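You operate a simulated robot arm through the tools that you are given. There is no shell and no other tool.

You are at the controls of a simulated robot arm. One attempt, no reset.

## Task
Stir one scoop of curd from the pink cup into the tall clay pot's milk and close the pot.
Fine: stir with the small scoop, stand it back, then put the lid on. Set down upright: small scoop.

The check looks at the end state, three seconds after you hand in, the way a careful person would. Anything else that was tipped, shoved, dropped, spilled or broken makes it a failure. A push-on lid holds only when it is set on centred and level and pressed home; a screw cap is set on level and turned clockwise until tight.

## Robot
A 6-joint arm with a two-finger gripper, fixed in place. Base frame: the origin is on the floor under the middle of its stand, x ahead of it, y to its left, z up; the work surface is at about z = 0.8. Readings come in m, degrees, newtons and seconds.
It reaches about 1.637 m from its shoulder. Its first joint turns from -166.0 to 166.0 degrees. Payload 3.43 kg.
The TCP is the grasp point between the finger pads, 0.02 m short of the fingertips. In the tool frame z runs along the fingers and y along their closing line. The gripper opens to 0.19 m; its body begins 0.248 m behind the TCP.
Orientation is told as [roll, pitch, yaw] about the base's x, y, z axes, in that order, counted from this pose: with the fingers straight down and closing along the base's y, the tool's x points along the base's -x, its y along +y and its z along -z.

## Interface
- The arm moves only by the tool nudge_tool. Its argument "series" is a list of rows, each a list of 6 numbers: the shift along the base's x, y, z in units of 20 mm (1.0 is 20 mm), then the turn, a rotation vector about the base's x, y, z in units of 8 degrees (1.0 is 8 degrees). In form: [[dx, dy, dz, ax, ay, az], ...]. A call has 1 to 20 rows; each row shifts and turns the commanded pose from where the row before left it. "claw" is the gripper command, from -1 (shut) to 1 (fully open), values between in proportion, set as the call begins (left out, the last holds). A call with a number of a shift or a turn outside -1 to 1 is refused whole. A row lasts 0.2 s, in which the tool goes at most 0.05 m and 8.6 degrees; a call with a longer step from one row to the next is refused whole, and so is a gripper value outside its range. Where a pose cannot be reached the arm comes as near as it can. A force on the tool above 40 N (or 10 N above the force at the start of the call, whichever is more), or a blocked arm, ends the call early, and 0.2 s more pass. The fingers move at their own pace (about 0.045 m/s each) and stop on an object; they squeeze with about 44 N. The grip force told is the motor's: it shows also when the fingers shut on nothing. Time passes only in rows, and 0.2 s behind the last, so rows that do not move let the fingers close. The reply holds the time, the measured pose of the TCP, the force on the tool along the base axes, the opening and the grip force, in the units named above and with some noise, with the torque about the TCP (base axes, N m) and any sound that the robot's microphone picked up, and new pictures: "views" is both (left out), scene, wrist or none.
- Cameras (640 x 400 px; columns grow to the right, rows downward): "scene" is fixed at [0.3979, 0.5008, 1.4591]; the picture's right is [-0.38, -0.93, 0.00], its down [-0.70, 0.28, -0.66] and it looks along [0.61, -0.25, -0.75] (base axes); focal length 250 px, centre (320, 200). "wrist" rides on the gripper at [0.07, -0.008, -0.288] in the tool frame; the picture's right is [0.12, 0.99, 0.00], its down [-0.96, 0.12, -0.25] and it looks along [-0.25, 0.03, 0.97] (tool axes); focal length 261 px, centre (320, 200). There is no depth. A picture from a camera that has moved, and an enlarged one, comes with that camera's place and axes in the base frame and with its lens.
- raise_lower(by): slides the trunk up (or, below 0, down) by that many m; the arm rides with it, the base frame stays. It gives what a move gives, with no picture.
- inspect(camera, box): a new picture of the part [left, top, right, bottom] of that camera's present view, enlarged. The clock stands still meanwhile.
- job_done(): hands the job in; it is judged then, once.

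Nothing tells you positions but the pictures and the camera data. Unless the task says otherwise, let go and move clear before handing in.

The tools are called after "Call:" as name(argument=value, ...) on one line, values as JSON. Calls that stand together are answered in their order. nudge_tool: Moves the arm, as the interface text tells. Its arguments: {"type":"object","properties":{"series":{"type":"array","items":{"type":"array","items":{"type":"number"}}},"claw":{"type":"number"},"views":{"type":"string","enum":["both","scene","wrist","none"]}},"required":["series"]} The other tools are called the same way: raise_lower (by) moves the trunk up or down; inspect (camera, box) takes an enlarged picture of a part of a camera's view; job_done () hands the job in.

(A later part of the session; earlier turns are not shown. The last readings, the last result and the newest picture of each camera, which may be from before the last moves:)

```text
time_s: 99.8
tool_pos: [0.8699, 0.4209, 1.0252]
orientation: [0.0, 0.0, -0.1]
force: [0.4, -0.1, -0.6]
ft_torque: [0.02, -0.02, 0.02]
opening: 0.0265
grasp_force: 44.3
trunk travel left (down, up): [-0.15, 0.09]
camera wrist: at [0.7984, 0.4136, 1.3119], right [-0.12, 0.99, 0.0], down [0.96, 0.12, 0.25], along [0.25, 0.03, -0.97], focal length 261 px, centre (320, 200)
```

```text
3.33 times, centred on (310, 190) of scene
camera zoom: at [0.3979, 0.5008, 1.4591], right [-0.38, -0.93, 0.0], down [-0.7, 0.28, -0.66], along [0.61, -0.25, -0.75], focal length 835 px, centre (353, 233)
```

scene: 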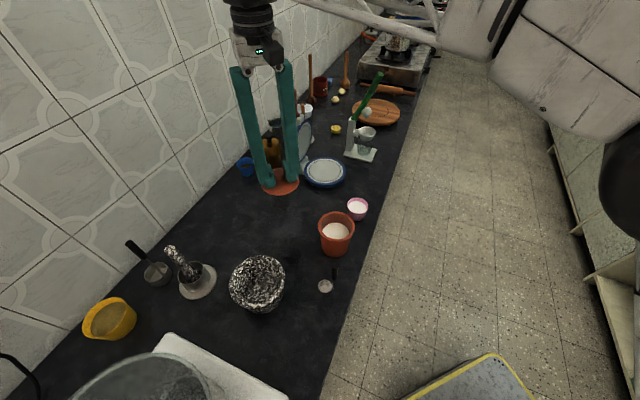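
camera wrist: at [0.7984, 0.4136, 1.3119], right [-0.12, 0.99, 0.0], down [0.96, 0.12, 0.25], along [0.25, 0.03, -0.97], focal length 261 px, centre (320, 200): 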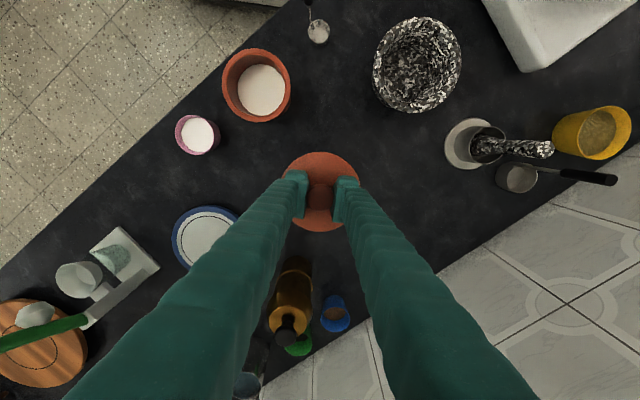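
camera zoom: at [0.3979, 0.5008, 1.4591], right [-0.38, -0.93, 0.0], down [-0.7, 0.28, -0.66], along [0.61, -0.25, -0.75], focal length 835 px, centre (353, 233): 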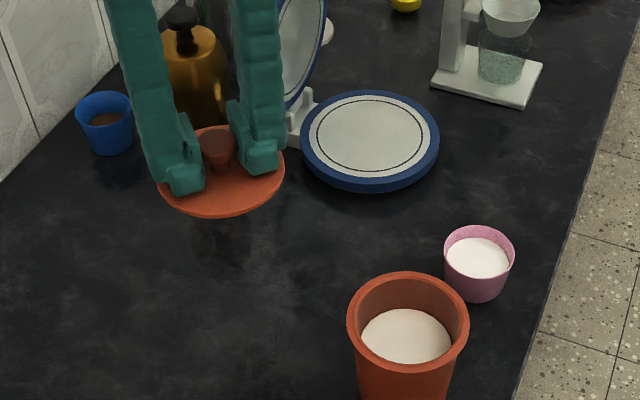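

Lid is held level. I carry it over the pot, reversing the earlier displacement, and check the position.

Call:
nudge_tool(series=[[-0.789, -0.67, 0, 0, 0, 0], [-0.789, -0.67, 0, 0, 0, 0], [-0.789, -0.67, 0, 0, 0, 0], [-0.789, -0.67, 0, 0, 0, 0], [-0.789, -0.67, 0, 0, 0, 0], [-0.789, -0.67, 0, 0, 0, 0], [-0.789, -0.67, 0, 0, 0, 0], [-0.789, -0.67, 0, 0, 0, 0], [0, 0, 0, 0, 0, 0], [0, 0, 0, 0, 0, 0]], views="none")

Call:
nudge_tool(series=[[0, 0, -0.5, 0, 0, 0], [0, 0, -0.5, 0, 0, 0], [0, 0, -0.5, 0, 0, 0], [0, 0, -0.5, 0, 0, 0], [0, 0, 0, 0, 0, 0]], views="none")

Call:
nudge_tool(series=[[0, 0, -0.5, 0, 0, 0], [0, 0, -0.3, 0, 0, 0], [0, 0, 0, 0, 0, 0]])

Call:
inspect(camera="scene", box=[295, 180, 385, 260])

Call:
inspect(camera="wrist", box=[260, 130, 380, 240])

```text
time_s: 102.0
tool_pos: [0.745, 0.3124, 1.0242]
orientation: [0.0, -0.1, 0.2]
force: [0.0, 0.0, 0.1]
ft_torque: [0.02, 0.02, -0.04]
opening: 0.0265
grasp_force: 44.0
trunk travel left (down, up): [-0.15, 0.09]
```

```text
time_s: 103.2
tool_pos: [0.7437, 0.3131, 0.9831]
orientation: [0.0, 0.0, 0.0]
force: [0.0, 0.6, -1.3]
ft_torque: [-0.02, 0.0, -0.01]
opening: 0.0267
grasp_force: 43.7
trunk travel left (down, up): [-0.15, 0.09]
```

```text
time_s: 104.0
tool_pos: [0.7446, 0.3127, 0.967]
orientation: [0.0, 0.0, 0.0]
force: [0.1, 0.6, -0.3]
ft_torque: [-0.04, 0.04, 0.01]
opening: 0.0266
grasp_force: 43.7
trunk travel left (down, up): [-0.15, 0.09]
camera wrist: at [0.6732, 0.3057, 1.2546], right [-0.12, 0.99, 0.0], down [0.96, 0.12, 0.25], along [0.25, 0.03, -0.97], focal length 261 px, centre (320, 200)
```

scene: 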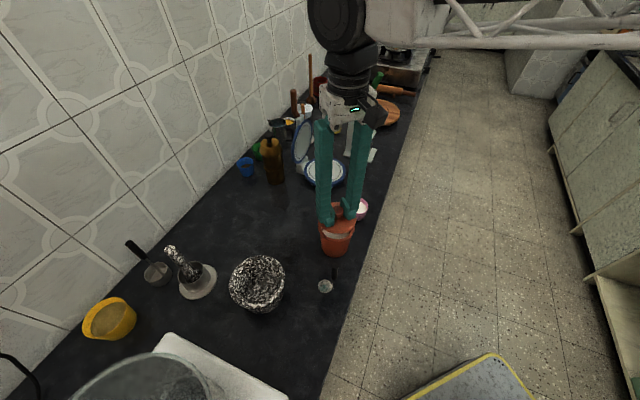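
wrist: 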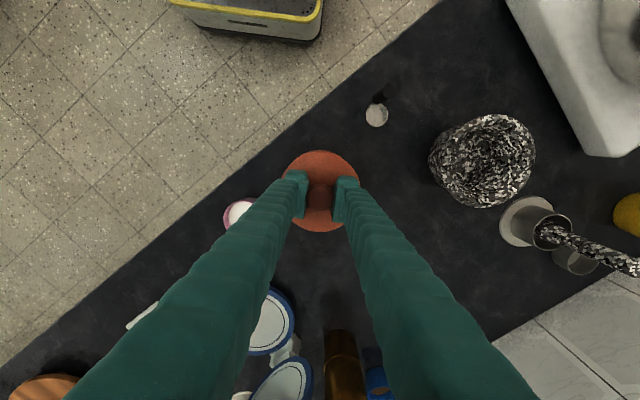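

```text
5.00 times, centred on (340, 220) of scene
camera zoom: at [0.3979, 0.5008, 1.4591], right [-0.38, -0.93, 0.0], down [-0.7, 0.28, -0.66], along [0.61, -0.25, -0.75], focal length 1252 px, centre (220, 100)
```

zoom: 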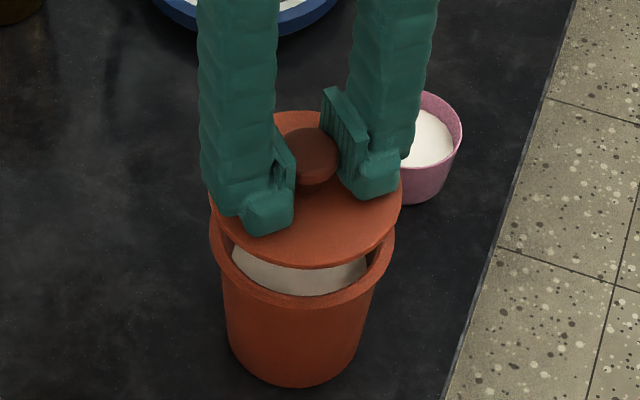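

```text
3.64 times, centred on (320, 185) of wrist
camera zoom: at [0.6732, 0.3057, 1.2546], right [-0.12, 0.99, 0.0], down [0.96, 0.12, 0.25], along [0.25, 0.03, -0.97], focal length 948 px, centre (320, 254)
```

zoom: 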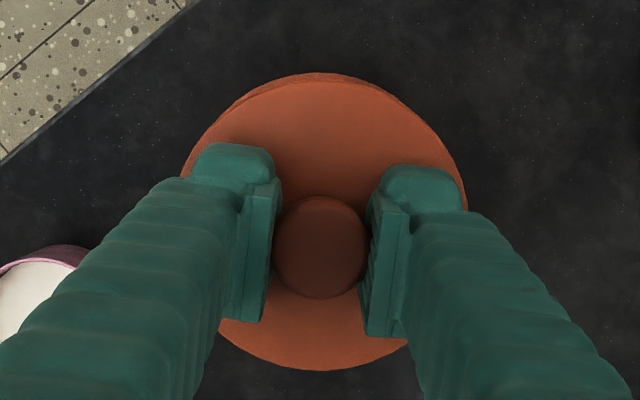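

Measured position averages (0.7444, 0.3127), matching the original grip position on the pot within a fraction of a millimetre, and the lid is level. I lower it onto the rim.

Call:
nudge_tool(series=[[0, 0, -0.3, 0, 0, 0], [0, 0, -0.3, 0, 0, 0], [0, 0, -0.3, 0, 0, 0], [0, 0, -0.3, 0, 0, 0], [0, 0, -0.2, 0, 0, 0], [0, 0, 0, 0, 0, 0]], views="none")

Call:
inspect(camera="scene", box=[295, 180, 385, 260])

```text
time_s: 105.4
tool_pos: [0.7442, 0.314, 0.9398]
orientation: [0.1, 0.0, 0.0]
force: [-0.3, 1.1, -0.7]
ft_torque: [-0.02, 0.0, 0.03]
opening: 0.0263
grasp_force: 44.1
trunk travel left (down, up): [-0.15, 0.09]
```

```text
5.00 times, centred on (340, 220) of scene
camera zoom: at [0.3979, 0.5008, 1.4591], right [-0.38, -0.93, 0.0], down [-0.7, 0.28, -0.66], along [0.61, -0.25, -0.75], focal length 1252 px, centre (220, 100)
```

zoom: 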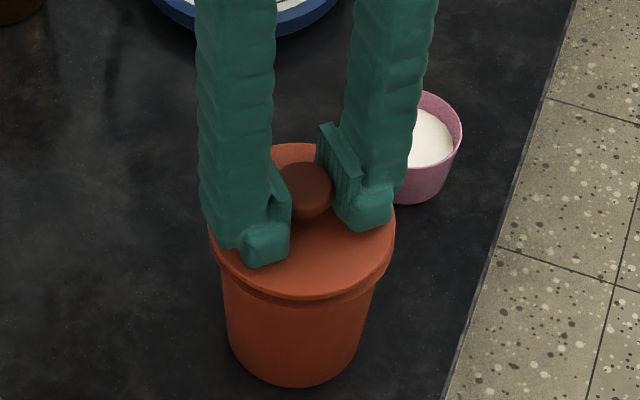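

The lid is well aligned just above the rim (about 6 mm to go). I press down in small steps, watching force and listening for a click.

Call:
nudge_tool(series=[[0, 0, -0.1, 0, 0, 0], [0, 0, -0.1, 0, 0, 0], [0, 0, 0, 0, 0, 0]], views="none")

Call:
nudge_tool(series=[[0, 0, -0.08, 0, 0, 0], [0, 0, 0, 0, 0, 0]], views="none")

Call:
inspect(camera="scene", box=[295, 180, 385, 260])

```text
time_s: 106.2
tool_pos: [0.7443, 0.3133, 0.9361]
orientation: [0.1, 0.1, 0.0]
force: [0.3, -0.3, -1.5]
ft_torque: [-0.04, -0.01, 0.01]
opening: 0.0263
grasp_force: 43.8
trunk travel left (down, up): [-0.15, 0.09]
```

```text
time_s: 106.8
tool_pos: [0.745, 0.3142, 0.9342]
orientation: [0.0, 0.0, 0.0]
force: [0.0, -0.7, -0.5]
ft_torque: [-0.04, 0.05, 0.01]
opening: 0.0265
grasp_force: 43.7
trunk travel left (down, up): [-0.15, 0.09]
```

```text
5.00 times, centred on (340, 220) of scene
camera zoom: at [0.3979, 0.5008, 1.4591], right [-0.38, -0.93, 0.0], down [-0.7, 0.28, -0.66], along [0.61, -0.25, -0.75], focal length 1252 px, centre (220, 100)
```

zoom: 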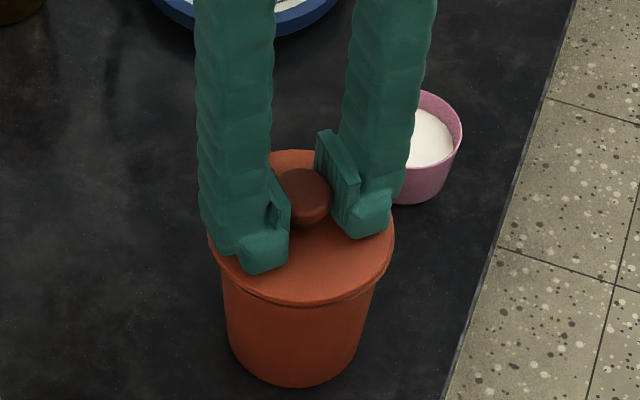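

Call:
nudge_tool(series=[[0, 0, -0.06, 0, 0, 0], [0, 0, 0, 0, 0, 0]], views="none")

Call:
nudge_tool(series=[[0, 0, -0.05, 0, 0, 0], [0, 0, 0, 0, 0, 0]], views="none")

Call:
nudge_tool(series=[[0, 0, -0.05, 0, 0, 0], [0, 0, 0, 0, 0, 0]], views="none")

```text
time_s: 107.4
tool_pos: [0.7446, 0.3139, 0.9324]
orientation: [0.0, 0.0, 0.1]
force: [-0.1, -0.5, -0.5]
ft_torque: [0.01, 0.02, 0.01]
opening: 0.0265
grasp_force: 43.7
trunk travel left (down, up): [-0.15, 0.09]
```

```text
time_s: 108.0
tool_pos: [0.7446, 0.3139, 0.9323]
orientation: [0.1, 0.0, 0.0]
force: [0.1, 0.3, -1.3]
ft_torque: [-0.01, -0.03, 0.05]
opening: 0.0265
grasp_force: 44.2
trunk travel left (down, up): [-0.15, 0.09]
```

```text
time_s: 108.6
tool_pos: [0.7425, 0.3138, 0.9319]
orientation: [0.0, -0.1, 0.0]
force: [0.3, 0.5, 0.3]
ft_torque: [0.0, -0.03, 0.01]
opening: 0.0264
grasp_force: 43.6
trunk travel left (down, up): [-0.15, 0.09]
```

Call:
nudge_tool(series=[[0, 0, -0.05, 0, 0, 0], [0, 0, 0, 0, 0, 0]], views="none")

Call:
nudge_tool(series=[[0, 0, -0.05, 0, 0, 0], [0, 0, 0, 0, 0, 0]], views="none")

Call:
inspect(camera="scene", box=[300, 190, 370, 250])

```text
time_s: 109.2
tool_pos: [0.7433, 0.3135, 0.9299]
orientation: [0.1, 0.0, 0.0]
force: [-0.3, -0.4, 0.1]
ft_torque: [-0.04, 0.03, -0.01]
opening: 0.0265
grasp_force: 43.7
trunk travel left (down, up): [-0.15, 0.09]
```

```text
time_s: 109.8
tool_pos: [0.7439, 0.313, 0.9295]
orientation: [0.1, 0.0, 0.0]
force: [-0.4, -0.7, 1.6]
ft_torque: [0.1, -0.01, 0.01]
opening: 0.0264
grasp_force: 43.7
trunk travel left (down, up): [-0.15, 0.09]
```

```text
6.67 times, centred on (335, 220) of scene
camera zoom: at [0.3979, 0.5008, 1.4591], right [-0.38, -0.93, 0.0], down [-0.7, 0.28, -0.66], along [0.61, -0.25, -0.75], focal length 1670 px, centre (220, 67)
```

zoom: 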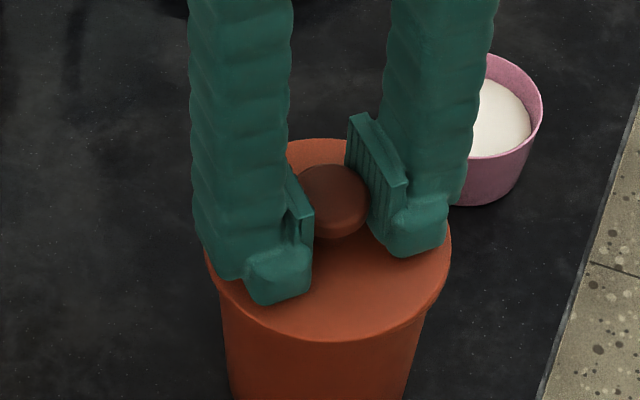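

Contact is beginning (1.6 N) with the lid flush on the rim in view. I keep pressing in small steps for it to go home.

Call:
nudge_tool(series=[[0, 0, -0.05, 0, 0, 0], [0, 0, 0, 0, 0, 0]], views="none")

Call:
nudge_tool(series=[[0, 0, -0.05, 0, 0, 0], [0, 0, 0, 0, 0, 0]], views="none")

```text
time_s: 110.4
tool_pos: [0.7438, 0.3131, 0.9299]
orientation: [0.0, -0.1, 0.1]
force: [0.1, -0.2, 14.5]
ft_torque: [0.09, 0.16, -0.04]
opening: 0.0265
grasp_force: 43.8
trunk travel left (down, up): [-0.15, 0.09]
```

```text
time_s: 111.0
tool_pos: [0.7446, 0.3131, 0.9286]
orientation: [0.0, -0.1, 0.0]
force: [0.7, -1.8, 26.5]
ft_torque: [-0.03, 0.13, -0.02]
opening: 0.0268
grasp_force: 43.8
trunk travel left (down, up): [-0.15, 0.09]
```

26 N and rising with no click yet. I continue pressing a bit more.

Call:
nudge_tool(series=[[0, 0, -0.04, 0, 0, 0], [0, 0, 0, 0, 0, 0]], views="none")

Call:
inspect(camera="scene", box=[300, 190, 370, 250])

```text
time_s: 111.8
tool_pos: [0.7443, 0.3131, 0.9285]
orientation: [0.2, -0.1, 0.1]
force: [-4.1, -3.3, 19.8]
ft_torque: [-0.1, 0.58, 0.07]
opening: 0.0267
grasp_force: 44.1
trunk travel left (down, up): [-0.15, 0.09]
stopped in row 2: the force on the tool passed its limit at 41 N (the readings are from after the stop); the commanded pose is now the measured one
```

```text
6.67 times, centred on (335, 220) of scene
camera zoom: at [0.3979, 0.5008, 1.4591], right [-0.38, -0.93, 0.0], down [-0.7, 0.28, -0.66], along [0.61, -0.25, -0.75], focal length 1670 px, centre (220, 67)
```

zoom: 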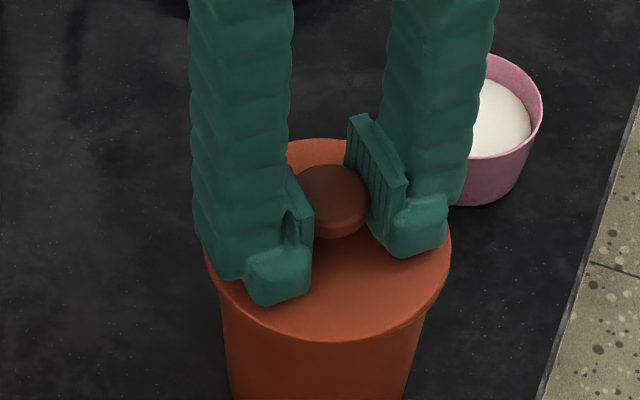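

Force hit the 41 N limit, with the lid flush as far as I can see. I'll compare the seating now with the original picture using the same zoom.

Call:
inspect(camera="scene", box=[300, 190, 380, 260])

Call:
inspect(camera="wrist", box=[260, 140, 380, 240])

Call:
inspect(camera="scene", box=[315, 215, 360, 245])

```text
5.71 times, centred on (340, 225) of scene
camera zoom: at [0.3979, 0.5008, 1.4591], right [-0.38, -0.93, 0.0], down [-0.7, 0.28, -0.66], along [0.61, -0.25, -0.75], focal length 1432 px, centre (206, 57)
```

zoom: 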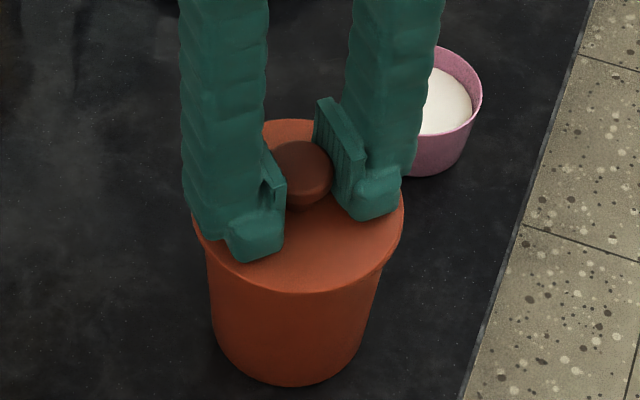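

```text
4.00 times, centred on (320, 190) of wrist
camera zoom: at [0.6725, 0.3061, 1.2161], right [-0.12, 0.99, 0.0], down [0.96, 0.12, 0.25], along [0.25, 0.03, -0.97], focal length 1043 px, centre (320, 240)
```

zoom: 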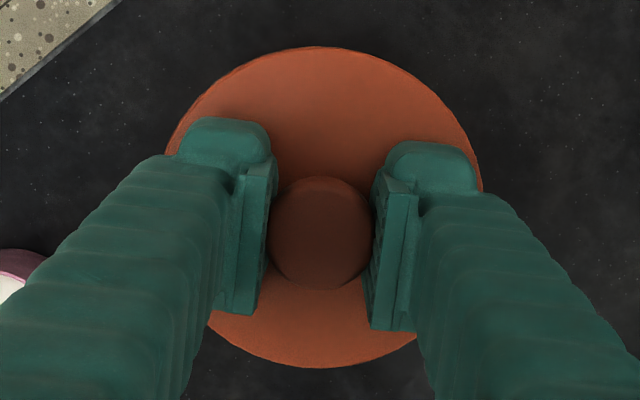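

```text
13.33 times, centred on (338, 230) of scene
camera zoom: at [0.3979, 0.5008, 1.4591], right [-0.38, -0.93, 0.0], down [-0.7, 0.28, -0.66], along [0.61, -0.25, -0.75], focal length 3340 px, centre (87, -200)
```

zoom: 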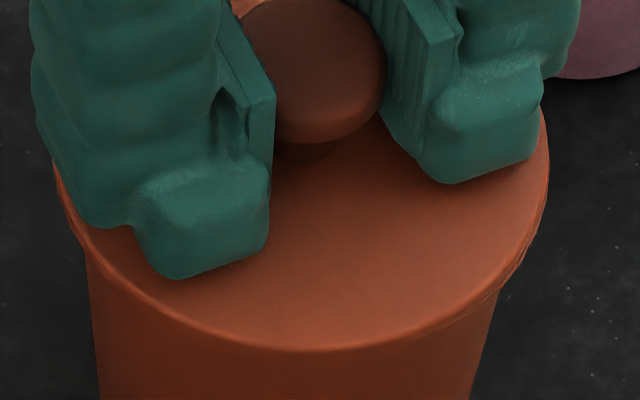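

The lid looks level and flush, but no click was heard, and the grip may be holding it a millimetre off its natural seat. I relieve the pressure and release the knob so the lid can settle freely, then look.

Call:
nudge_tool(series=[[0, 0, 0.04, 0, 0, 0], [0, 0, 0, 0, 0, 0]], views="none")

Call:
nudge_tool(series=[[0, 0, 0, 0, 0, 0], [0, 0, 0, 0, 0, 0], [0, 0, 0, 0, 0, 0], [0, 0, 0, 0, 0, 0]], claw=-0.3, views="none")

Call:
inspect(camera="scene", box=[300, 190, 380, 260])

Call:
inspect(camera="wrist", box=[260, 140, 380, 240])

```text
time_s: 112.4
tool_pos: [0.7451, 0.3142, 0.9283]
orientation: [0.0, -0.1, 0.0]
force: [-3.5, -1.5, 10.5]
ft_torque: [0.03, -0.02, -0.04]
opening: 0.0264
grasp_force: 44.1
trunk travel left (down, up): [-0.15, 0.09]
```

```text
time_s: 113.4
tool_pos: [0.745, 0.3124, 0.9282]
orientation: [0.1, -0.1, -0.1]
force: [-0.2, 0.4, 0.3]
ft_torque: [0.01, -0.02, 0.01]
opening: 0.0664
grasp_force: 0.2
trunk travel left (down, up): [-0.15, 0.09]
heard: snap
```

```text
5.71 times, centred on (340, 225) of scene
camera zoom: at [0.3979, 0.5008, 1.4591], right [-0.38, -0.93, 0.0], down [-0.7, 0.28, -0.66], along [0.61, -0.25, -0.75], focal length 1432 px, centre (206, 57)
```

zoom: 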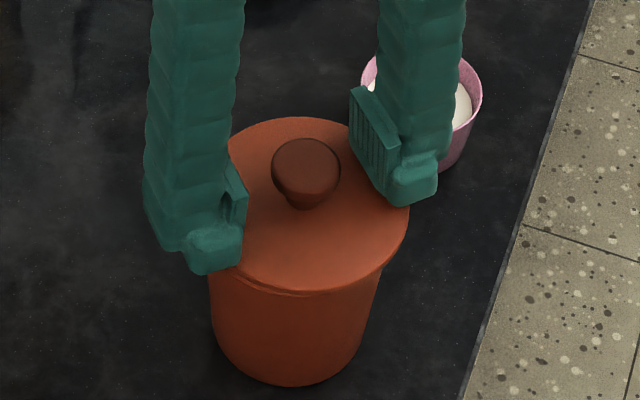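

```text
4.00 times, centred on (320, 190) of wrist
camera zoom: at [0.6735, 0.3065, 1.2159], right [-0.12, 0.99, 0.0], down [0.96, 0.12, 0.25], along [0.25, 0.03, -0.97], focal length 1043 px, centre (320, 240)
```

zoom: 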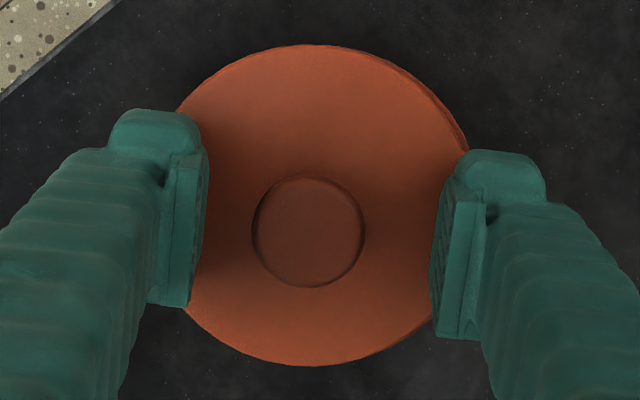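

A "snap" was heard as the fingers opened. I rise clear to see how the lid now sits on the rim.

Call:
nudge_tool(series=[[0, 0, 0.3, 0, 0, 0], [0, 0, 0.7, 0, 0, 0], [0, 0, 1, 0, 0, 0], [0, 0, 1, 0, 0, 0], [0, 0, 1, 0, 0, 0], [0, 0, 1, 0, 0, 0], [0, 0, 1, 0, 0, 0], [0, 0, 0, 0, 0, 0]])

Call:
inspect(camera="scene", box=[300, 190, 380, 260])

Call:
inspect(camera="scene", box=[312, 205, 362, 245])

Call:
inspect(camera="wrist", box=[260, 120, 380, 230])

```text
time_s: 115.2
tool_pos: [0.7443, 0.3153, 1.0478]
orientation: [0.0, -0.2, 0.0]
force: [-0.6, 0.1, 0.2]
ft_torque: [0.01, 0.01, 0.02]
opening: 0.0666
grasp_force: 0.1
trunk travel left (down, up): [-0.15, 0.09]
camera wrist: at [0.6728, 0.3081, 1.3345], right [-0.12, 0.99, 0.0], down [0.96, 0.12, 0.25], along [0.25, 0.03, -0.97], focal length 261 px, centre (320, 200)
```

scene: 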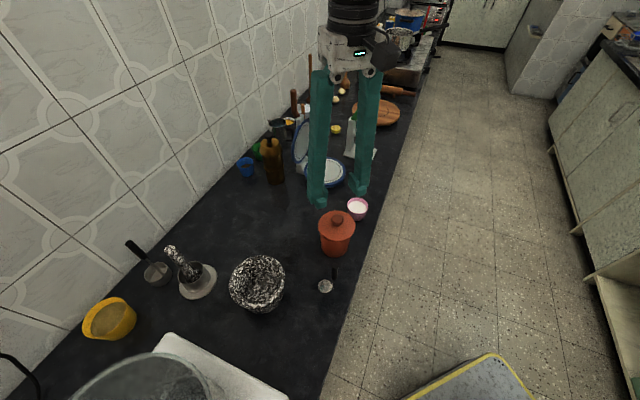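
wrist: 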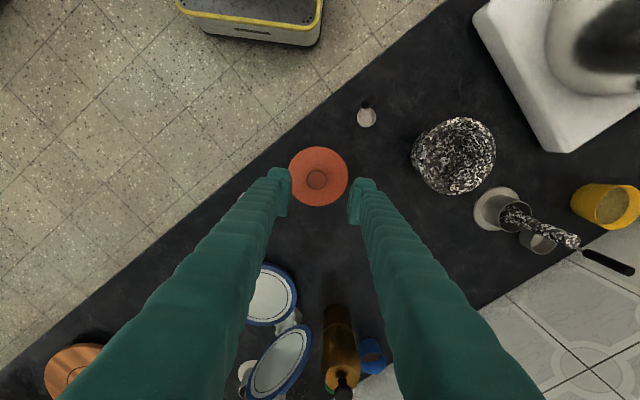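

```text
5.71 times, centred on (340, 225) of scene
camera zoom: at [0.3979, 0.5008, 1.4591], right [-0.38, -0.93, 0.0], down [-0.7, 0.28, -0.66], along [0.61, -0.25, -0.75], focal length 1432 px, centre (206, 57)
```

zoom: 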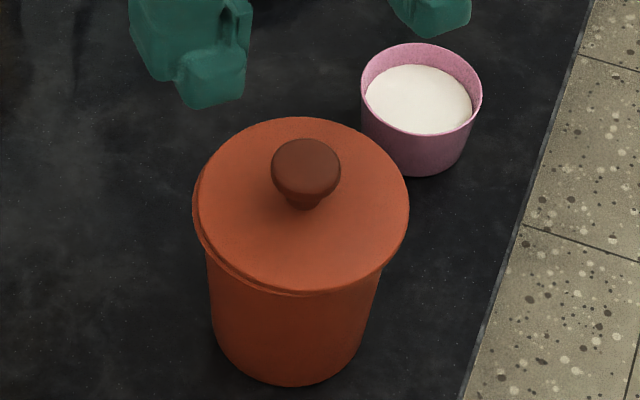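

```text
10.00 times, centred on (337, 225) of scene
camera zoom: at [0.3979, 0.5008, 1.4591], right [-0.38, -0.93, 0.0], down [-0.7, 0.28, -0.66], along [0.61, -0.25, -0.75], focal length 2505 px, centre (150, -50)
```

zoom: 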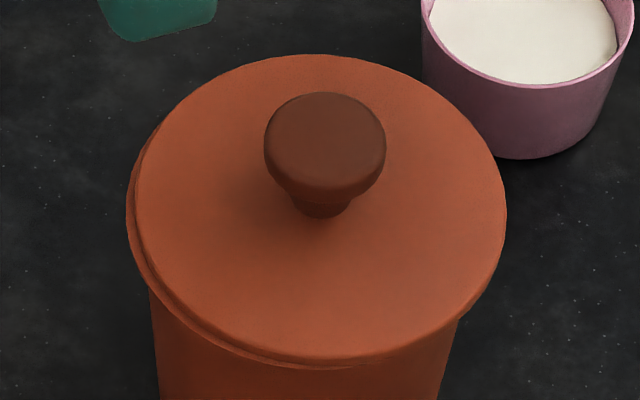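

```text
3.64 times, centred on (320, 175) of wrist
camera zoom: at [0.6728, 0.3081, 1.3345], right [-0.12, 0.99, 0.0], down [0.96, 0.12, 0.25], along [0.25, 0.03, -0.97], focal length 948 px, centre (320, 291)
```

zoom: 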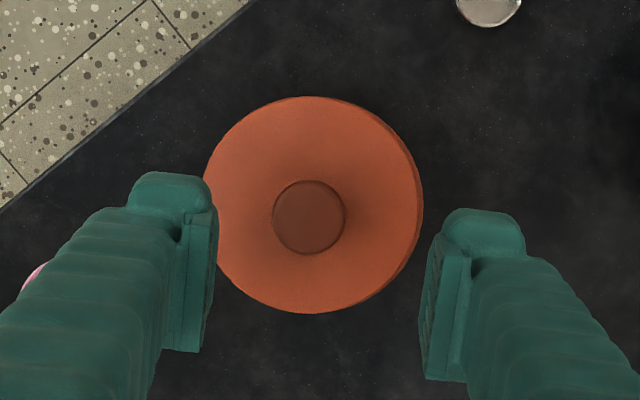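

The lid ended up about 3 mm off-centre toward −y (rim crescent visible on the left/+y side), likely dragged by the fingertips brushing the lid as they opened. I'll re-grip the knob a little higher, lift slightly, re-centre by +y 3 mm and set it down again.

Call:
nudge_tool(series=[[0.03, -0.21, -0.8, 0, 0, 0], [0, 0, -1, 0, 0, 0], [0, 0, -1, 0, 0, 0], [0, 0, -1, 0, 0, 0], [0, 0, -0.9, 0, 0, 0], [0, 0, -0.5, 0, 0, 0], [0, 0, -0.3, 0, 0, 0], [0, 0, 0, 0, 0, 0]], views="none")

Call:
inspect(camera="wrist", box=[260, 140, 380, 240])

Call:
inspect(camera="scene", box=[300, 190, 380, 260])

```text
time_s: 117.0
tool_pos: [0.7468, 0.3115, 0.9379]
orientation: [0.0, -0.1, 0.0]
force: [-0.2, 0.3, -0.8]
ft_torque: [-0.03, 0.0, 0.0]
opening: 0.0664
grasp_force: 0.1
trunk travel left (down, up): [-0.15, 0.09]
```

```text
4.00 times, centred on (320, 190) of wrist
camera zoom: at [0.6745, 0.3037, 1.2253], right [-0.12, 0.99, 0.0], down [0.96, 0.12, 0.25], along [0.25, 0.03, -0.97], focal length 1043 px, centre (320, 240)
```

zoom: 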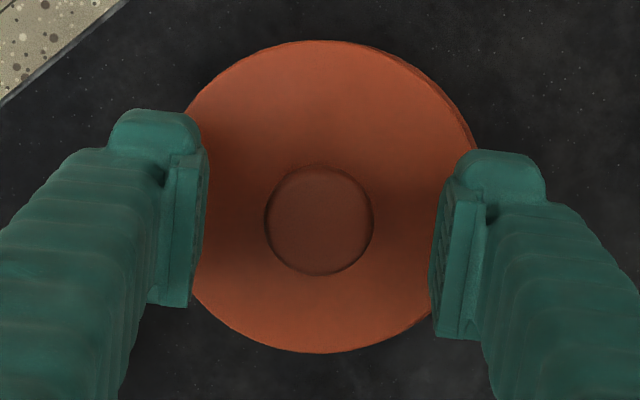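

```text
5.71 times, centred on (340, 225) of scene
camera zoom: at [0.3979, 0.5008, 1.4591], right [-0.38, -0.93, 0.0], down [-0.7, 0.28, -0.66], along [0.61, -0.25, -0.75], focal length 1432 px, centre (206, 57)
```

zoom: 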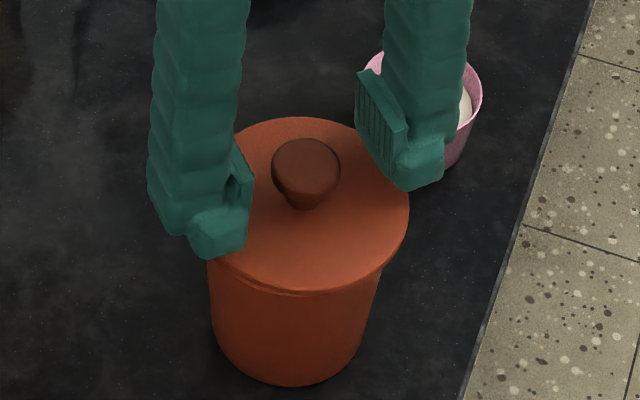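

Call:
nudge_tool(series=[[0, 0, 0, 0, 0, 0], [0, 0, 0, 0, 0, 0], [0, 0, 0, 0, 0, 0], [0, 0, 0, 0, 0, 0], [0, 0, 0, 0, 0, 0]], claw=-1, views="none")

Call:
inspect(camera="scene", box=[312, 205, 362, 245])

```text
time_s: 118.2
tool_pos: [0.7464, 0.3114, 0.9393]
orientation: [0.0, 0.0, 0.0]
force: [0.7, -0.4, -0.3]
ft_torque: [0.0, -0.01, 0.02]
opening: 0.0293
grasp_force: 44.0
trunk travel left (down, up): [-0.15, 0.09]
heard: snap
```

```text
10.00 times, centred on (337, 225) of scene
camera zoom: at [0.3979, 0.5008, 1.4591], right [-0.38, -0.93, 0.0], down [-0.7, 0.28, -0.66], along [0.61, -0.25, -0.75], focal length 2505 px, centre (150, -50)
```

zoom: 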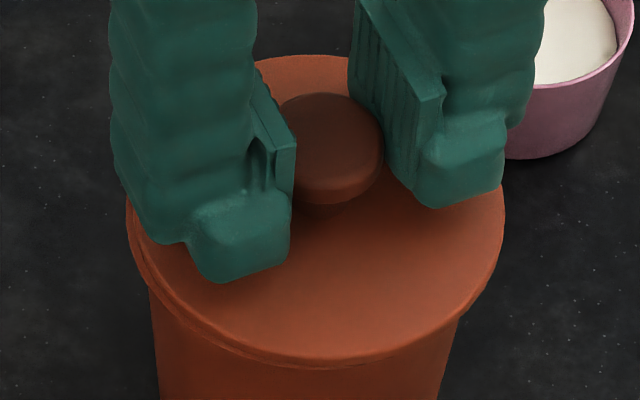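

Another "snap" on gripping, so the latch seems to engage on release and let go on gripping. Now I lift about 3 mm, shift +y by 2.5 mm, and check the centring.

Call:
nudge_tool(series=[[0, 0, 0.1, 0, 0, 0], [0, 0, 0.1, 0, 0, 0], [0, 0.125, 0, 0, 0, 0], [0, 0, 0, 0, 0, 0], [0, 0, 0, 0, 0, 0]], views="none")

Call:
inspect(camera="scene", box=[312, 205, 362, 245])

Call:
inspect(camera="wrist", box=[260, 140, 380, 240])

```text
time_s: 119.4
tool_pos: [0.7461, 0.3128, 0.9416]
orientation: [0.1, -0.1, 0.0]
force: [-0.6, 0.3, -0.8]
ft_torque: [-0.01, 0.03, 0.0]
opening: 0.029
grasp_force: 44.0
trunk travel left (down, up): [-0.15, 0.09]
```

```text
10.00 times, centred on (337, 225) of scene
camera zoom: at [0.3979, 0.5008, 1.4591], right [-0.38, -0.93, 0.0], down [-0.7, 0.28, -0.66], along [0.61, -0.25, -0.75], focal length 2505 px, centre (150, -50)
```

zoom: 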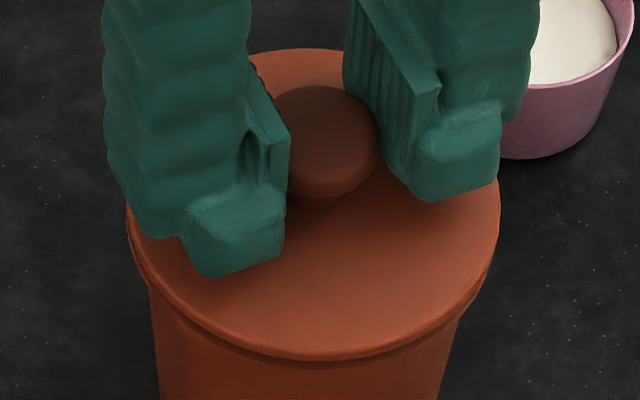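

```text
4.00 times, centred on (320, 190) of wrist
camera zoom: at [0.6744, 0.3054, 1.2292], right [-0.12, 0.99, 0.0], down [0.96, 0.12, 0.25], along [0.25, 0.03, -0.97], focal length 1043 px, centre (320, 240)
```

zoom: 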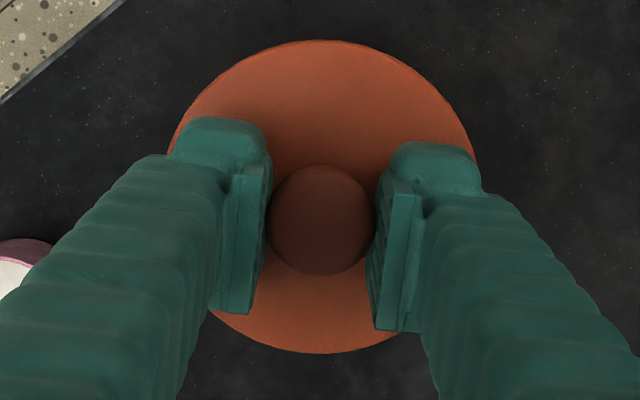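

Call:
inspect(camera="scene", box=[322, 220, 342, 245])

Call:
inspect(camera="scene", box=[340, 215, 360, 240])

Call:
inspect(camera="wrist", box=[270, 140, 370, 190])

```text
16.00 times, centred on (332, 232) of scene
camera zoom: at [0.3979, 0.5008, 1.4591], right [-0.38, -0.93, 0.0], down [-0.7, 0.28, -0.66], along [0.61, -0.25, -0.75], focal length 4008 px, centre (128, -320)
```

zoom: 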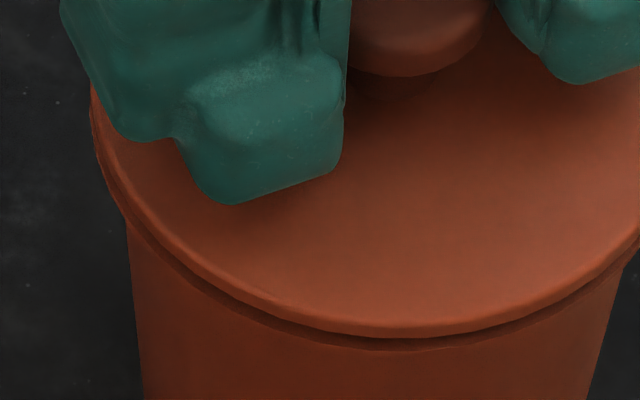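

```text
16.00 times, centred on (350, 228) of scene
camera zoom: at [0.3979, 0.5008, 1.4591], right [-0.38, -0.93, 0.0], down [-0.7, 0.28, -0.66], along [0.61, -0.25, -0.75], focal length 4008 px, centre (-160, -240)
```

zoom: 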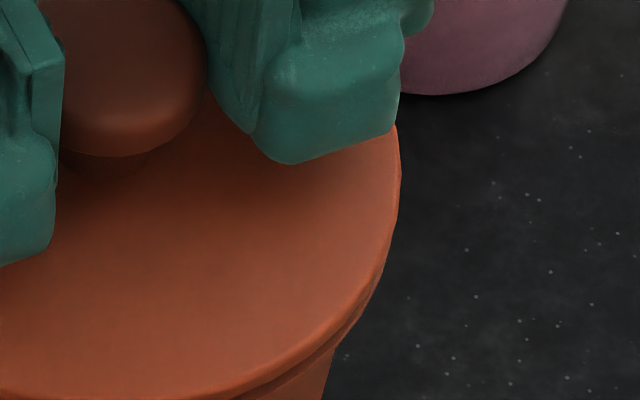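

```text
6.40 times, centred on (320, 165) of wrist
camera zoom: at [0.6744, 0.3054, 1.2292], right [-0.12, 0.99, 0.0], down [0.96, 0.12, 0.25], along [0.25, 0.03, -0.97], focal length 1668 px, centre (320, 424)
```

zoom: 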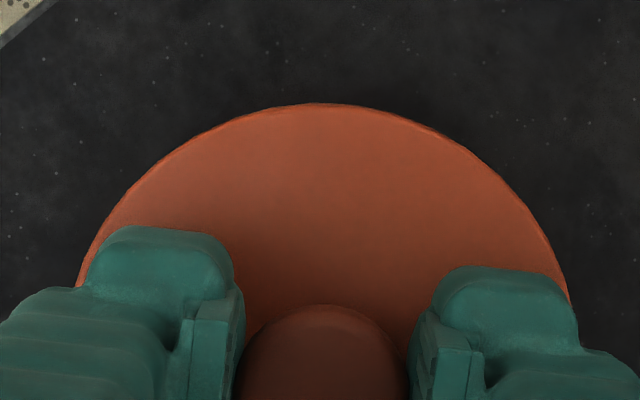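

Both views suggest the lid is centred within about a millimetre, with the rim still showing slightly toward +y. I add 0.8 mm in +y and lower until light contact.

Call:
nudge_tool(series=[[0, 0.04, 0, 0, 0, 0], [0, 0, -0.1, 0, 0, 0], [0, 0, -0.05, 0, 0, 0], [0, 0, 0, 0, 0, 0]], views="none")

Call:
nudge_tool(series=[[0, 0, -0.04, 0, 0, 0], [0, 0, 0, 0, 0, 0]], views="none")

Call:
nudge_tool(series=[[0, 0, -0.04, 0, 0, 0], [0, 0, 0, 0, 0, 0]], views="none")

Call:
inspect(camera="scene", box=[312, 205, 362, 245])

```text
time_s: 120.4
tool_pos: [0.7451, 0.3118, 0.9402]
orientation: [0.0, -0.1, 0.1]
force: [0.4, -0.4, -0.1]
ft_torque: [0.02, 0.02, -0.01]
opening: 0.0294
grasp_force: 43.9
trunk travel left (down, up): [-0.15, 0.09]
```

```text
time_s: 121.0
tool_pos: [0.7451, 0.313, 0.9398]
orientation: [0.0, -0.1, 0.0]
force: [0.4, -0.6, -0.2]
ft_torque: [-0.02, -0.01, 0.02]
opening: 0.0292
grasp_force: 44.2
trunk travel left (down, up): [-0.15, 0.09]
```

```text
time_s: 121.6
tool_pos: [0.7454, 0.3138, 0.9381]
orientation: [0.0, -0.1, -0.1]
force: [-0.3, 0.6, -1.1]
ft_torque: [-0.02, 0.03, 0.01]
opening: 0.0292
grasp_force: 44.6
trunk travel left (down, up): [-0.15, 0.09]
```

```text
10.00 times, centred on (337, 225) of scene
camera zoom: at [0.3979, 0.5008, 1.4591], right [-0.38, -0.93, 0.0], down [-0.7, 0.28, -0.66], along [0.61, -0.25, -0.75], focal length 2505 px, centre (150, -50)
```

zoom: 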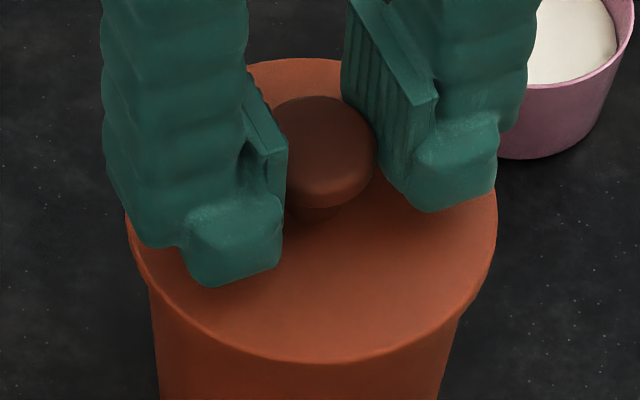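

Looks centred and flush. I continue tiny steps to detect contact.

Call:
nudge_tool(series=[[0, 0, -0.04, 0, 0, 0], [0, 0, 0, 0, 0, 0]], views="none")

Call:
nudge_tool(series=[[0, 0, -0.04, 0, 0, 0], [0, 0, 0, 0, 0, 0]], views="none")

Call:
inspect(camera="scene", box=[322, 220, 342, 245])

Call:
inspect(camera="wrist", box=[270, 140, 370, 190])

```text
time_s: 122.2
tool_pos: [0.7463, 0.3126, 0.9376]
orientation: [0.0, -0.2, 0.2]
force: [-2.8, 0.2, 7.5]
ft_torque: [0.06, 0.18, 0.0]
opening: 0.0292
grasp_force: 44.0
trunk travel left (down, up): [-0.15, 0.09]
```

```text
time_s: 122.8
tool_pos: [0.7467, 0.3139, 0.9377]
orientation: [0.1, -0.4, 0.1]
force: [1.7, 2.7, 21.4]
ft_torque: [0.07, 0.09, -0.01]
opening: 0.0293
grasp_force: 43.3
trunk travel left (down, up): [-0.15, 0.09]
```

```text
16.00 times, centred on (332, 232) of scene
camera zoom: at [0.3979, 0.5008, 1.4591], right [-0.38, -0.93, 0.0], down [-0.7, 0.28, -0.66], along [0.61, -0.25, -0.75], focal length 4008 px, centre (128, -320)
```

zoom: 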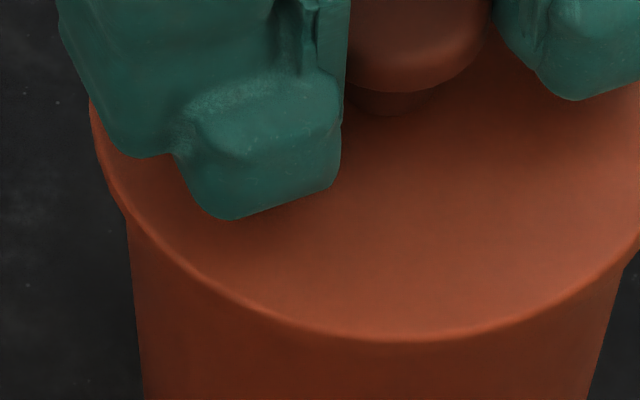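

```text
6.40 times, centred on (320, 165) of wrist
camera zoom: at [0.6737, 0.3055, 1.225], right [-0.12, 0.99, 0.0], down [0.96, 0.12, 0.25], along [0.25, 0.03, -0.97], focal length 1668 px, centre (320, 424)
```

zoom: 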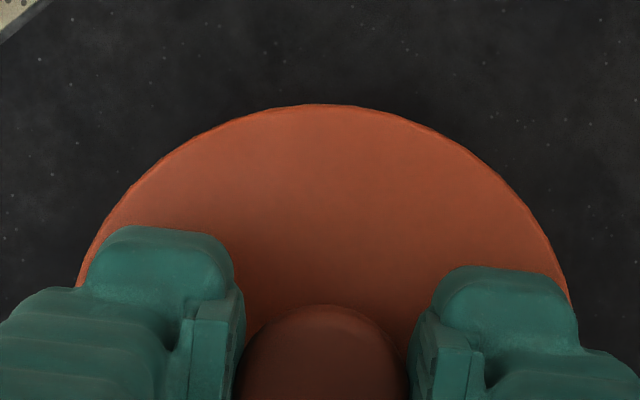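

Lid now looks perfectly flush with no visible rim crescent. I press to about 33 N, then relieve and release with the tips well clear of the lid.

Call:
nudge_tool(series=[[0, 0, -0.03, 0, 0, 0], [0, 0, 0, 0, 0, 0], [0, 0, 0, 0, 0, 0]], views="none")

Call:
nudge_tool(series=[[0, 0, 0.06, 0, 0, 0], [0, 0, 0, 0, 0, 0]], views="none")

```text
time_s: 123.7
tool_pos: [0.7454, 0.3123, 0.9381]
orientation: [0.1, -0.3, 0.0]
force: [-3.9, 1.3, 17.9]
ft_torque: [-0.15, 0.59, 0.0]
opening: 0.0294
grasp_force: 43.6
trunk travel left (down, up): [-0.15, 0.09]
stopped in row 3: the force on the tool passed its limit at 40 N (the readings are from after the stop); the commanded pose is now the measured one
```

```text
time_s: 124.3
tool_pos: [0.7465, 0.312, 0.9375]
orientation: [0.1, -0.2, 0.0]
force: [-2.2, 1.5, 6.3]
ft_torque: [0.05, 0.01, 0.04]
opening: 0.0291
grasp_force: 44.2
trunk travel left (down, up): [-0.15, 0.09]
```

Call:
nudge_tool(series=[[0, 0, 0, 0, 0, 0], [0, 0, 0, 0, 0, 0], [0, 0, 0, 0, 0, 0], [0, 0, 0, 0, 0, 0]], claw=-0.3, views="none")

Call:
inspect(camera="scene", box=[312, 205, 362, 245])

Call:
inspect(camera="wrist", box=[260, 140, 380, 240])

```text
time_s: 125.3
tool_pos: [0.7468, 0.3134, 0.9387]
orientation: [0.1, -0.2, 0.0]
force: [-0.2, 0.2, 0.3]
ft_torque: [-0.01, 0.0, 0.03]
opening: 0.0665
grasp_force: 0.0
trunk travel left (down, up): [-0.15, 0.09]
heard: snap
```

```text
10.00 times, centred on (337, 225) of scene
camera zoom: at [0.3979, 0.5008, 1.4591], right [-0.38, -0.93, 0.0], down [-0.7, 0.28, -0.66], along [0.61, -0.25, -0.75], focal length 2505 px, centre (150, -50)
```

zoom: 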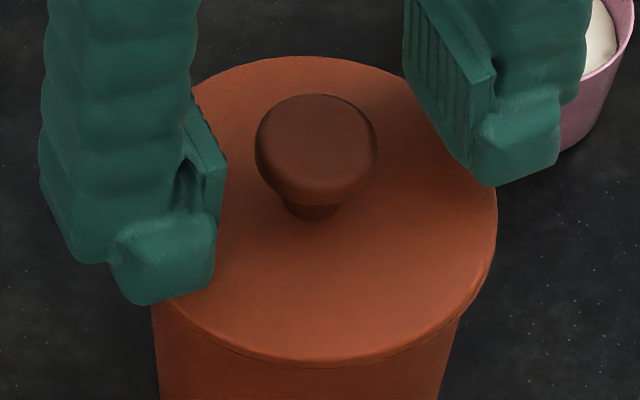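

```text
4.00 times, centred on (320, 190) of wrist
camera zoom: at [0.6746, 0.3054, 1.225], right [-0.12, 0.99, 0.0], down [0.96, 0.12, 0.25], along [0.25, 0.03, -0.97], focal length 1043 px, centre (320, 240)
```

zoom: 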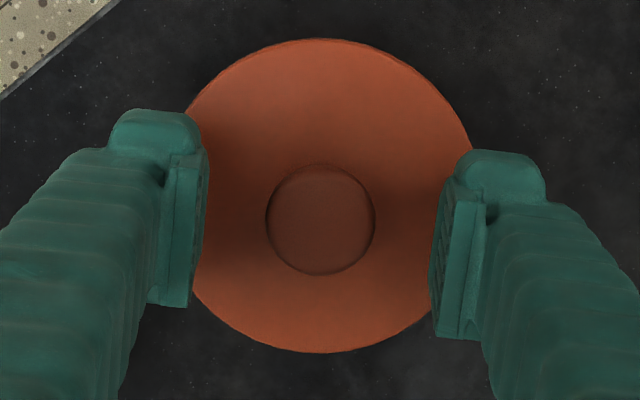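

A "snap" at release again, and this time the lid stayed centred. I rise to inspect it unobstructed.

Call:
nudge_tool(series=[[0, 0, 0.3, 0, 0, 0], [0, 0, 0.7, 0, 0, 0], [0, 0, 1, 0, 0, 0], [0, 0, 1, 0, 0, 0], [0, 0, 1, 0, 0, 0], [0, 0, 0.6, 0, 0, 0], [0, 0, 0, 0, 0, 0]])

Call:
inspect(camera="scene", box=[312, 205, 362, 245])

Call:
inspect(camera="scene", box=[300, 190, 380, 260])

Call:
inspect(camera="wrist", box=[270, 130, 370, 220])

```text
time_s: 126.9
tool_pos: [0.7453, 0.3116, 1.0305]
orientation: [0.0, -0.1, 0.0]
force: [0.2, -0.2, 0.8]
ft_torque: [0.02, 0.01, -0.02]
opening: 0.0665
grasp_force: 0.0
trunk travel left (down, up): [-0.15, 0.09]
camera wrist: at [0.674, 0.305, 1.3166], right [-0.12, 0.99, 0.0], down [0.96, 0.12, 0.25], along [0.25, 0.03, -0.97], focal length 261 px, centre (320, 200)
```

scene: 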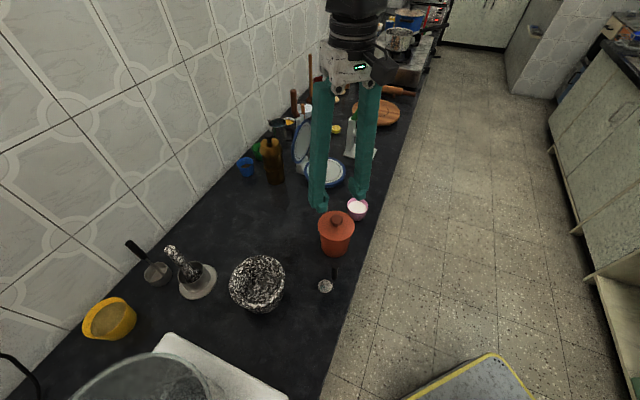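
wrist: 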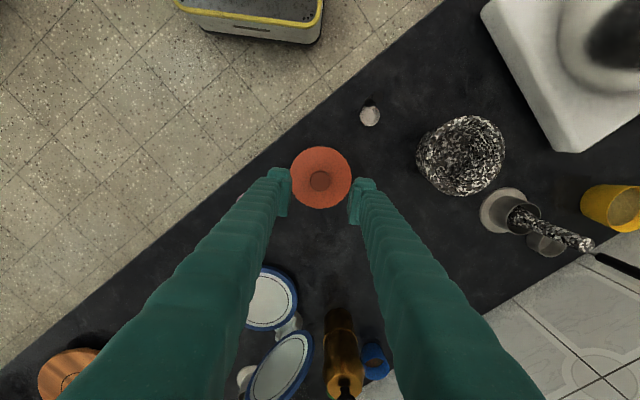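

```text
10.00 times, centred on (337, 225) of scene
camera zoom: at [0.3979, 0.5008, 1.4591], right [-0.38, -0.93, 0.0], down [-0.7, 0.28, -0.66], along [0.61, -0.25, -0.75], focal length 2505 px, centre (150, -50)
```

zoom: 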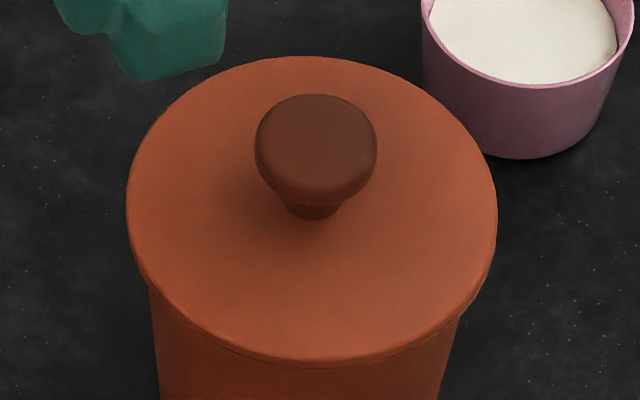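

```text
5.71 times, centred on (340, 225) of scene
camera zoom: at [0.3979, 0.5008, 1.4591], right [-0.38, -0.93, 0.0], down [-0.7, 0.28, -0.66], along [0.61, -0.25, -0.75], focal length 1432 px, centre (206, 57)
```

zoom: 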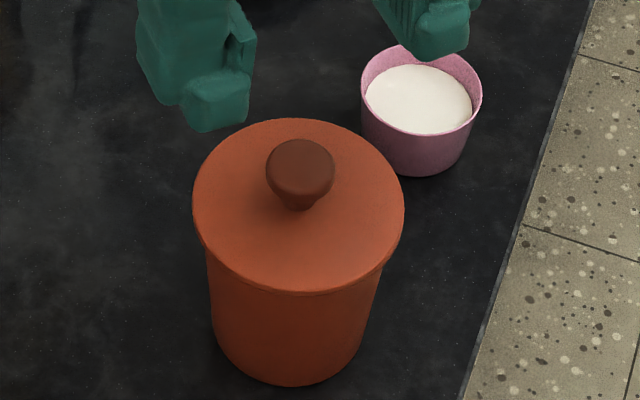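

```text
4.44 times, centred on (320, 175) of wrist
camera zoom: at [0.674, 0.305, 1.3166], right [-0.12, 0.99, 0.0], down [0.96, 0.12, 0.25], along [0.25, 0.03, -0.97], focal length 1158 px, centre (320, 311)
```

zoom: 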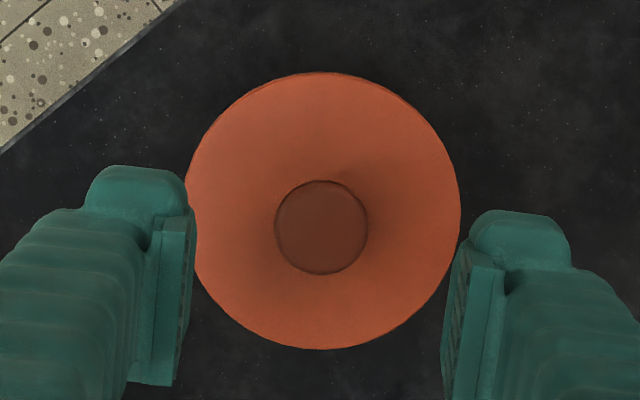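

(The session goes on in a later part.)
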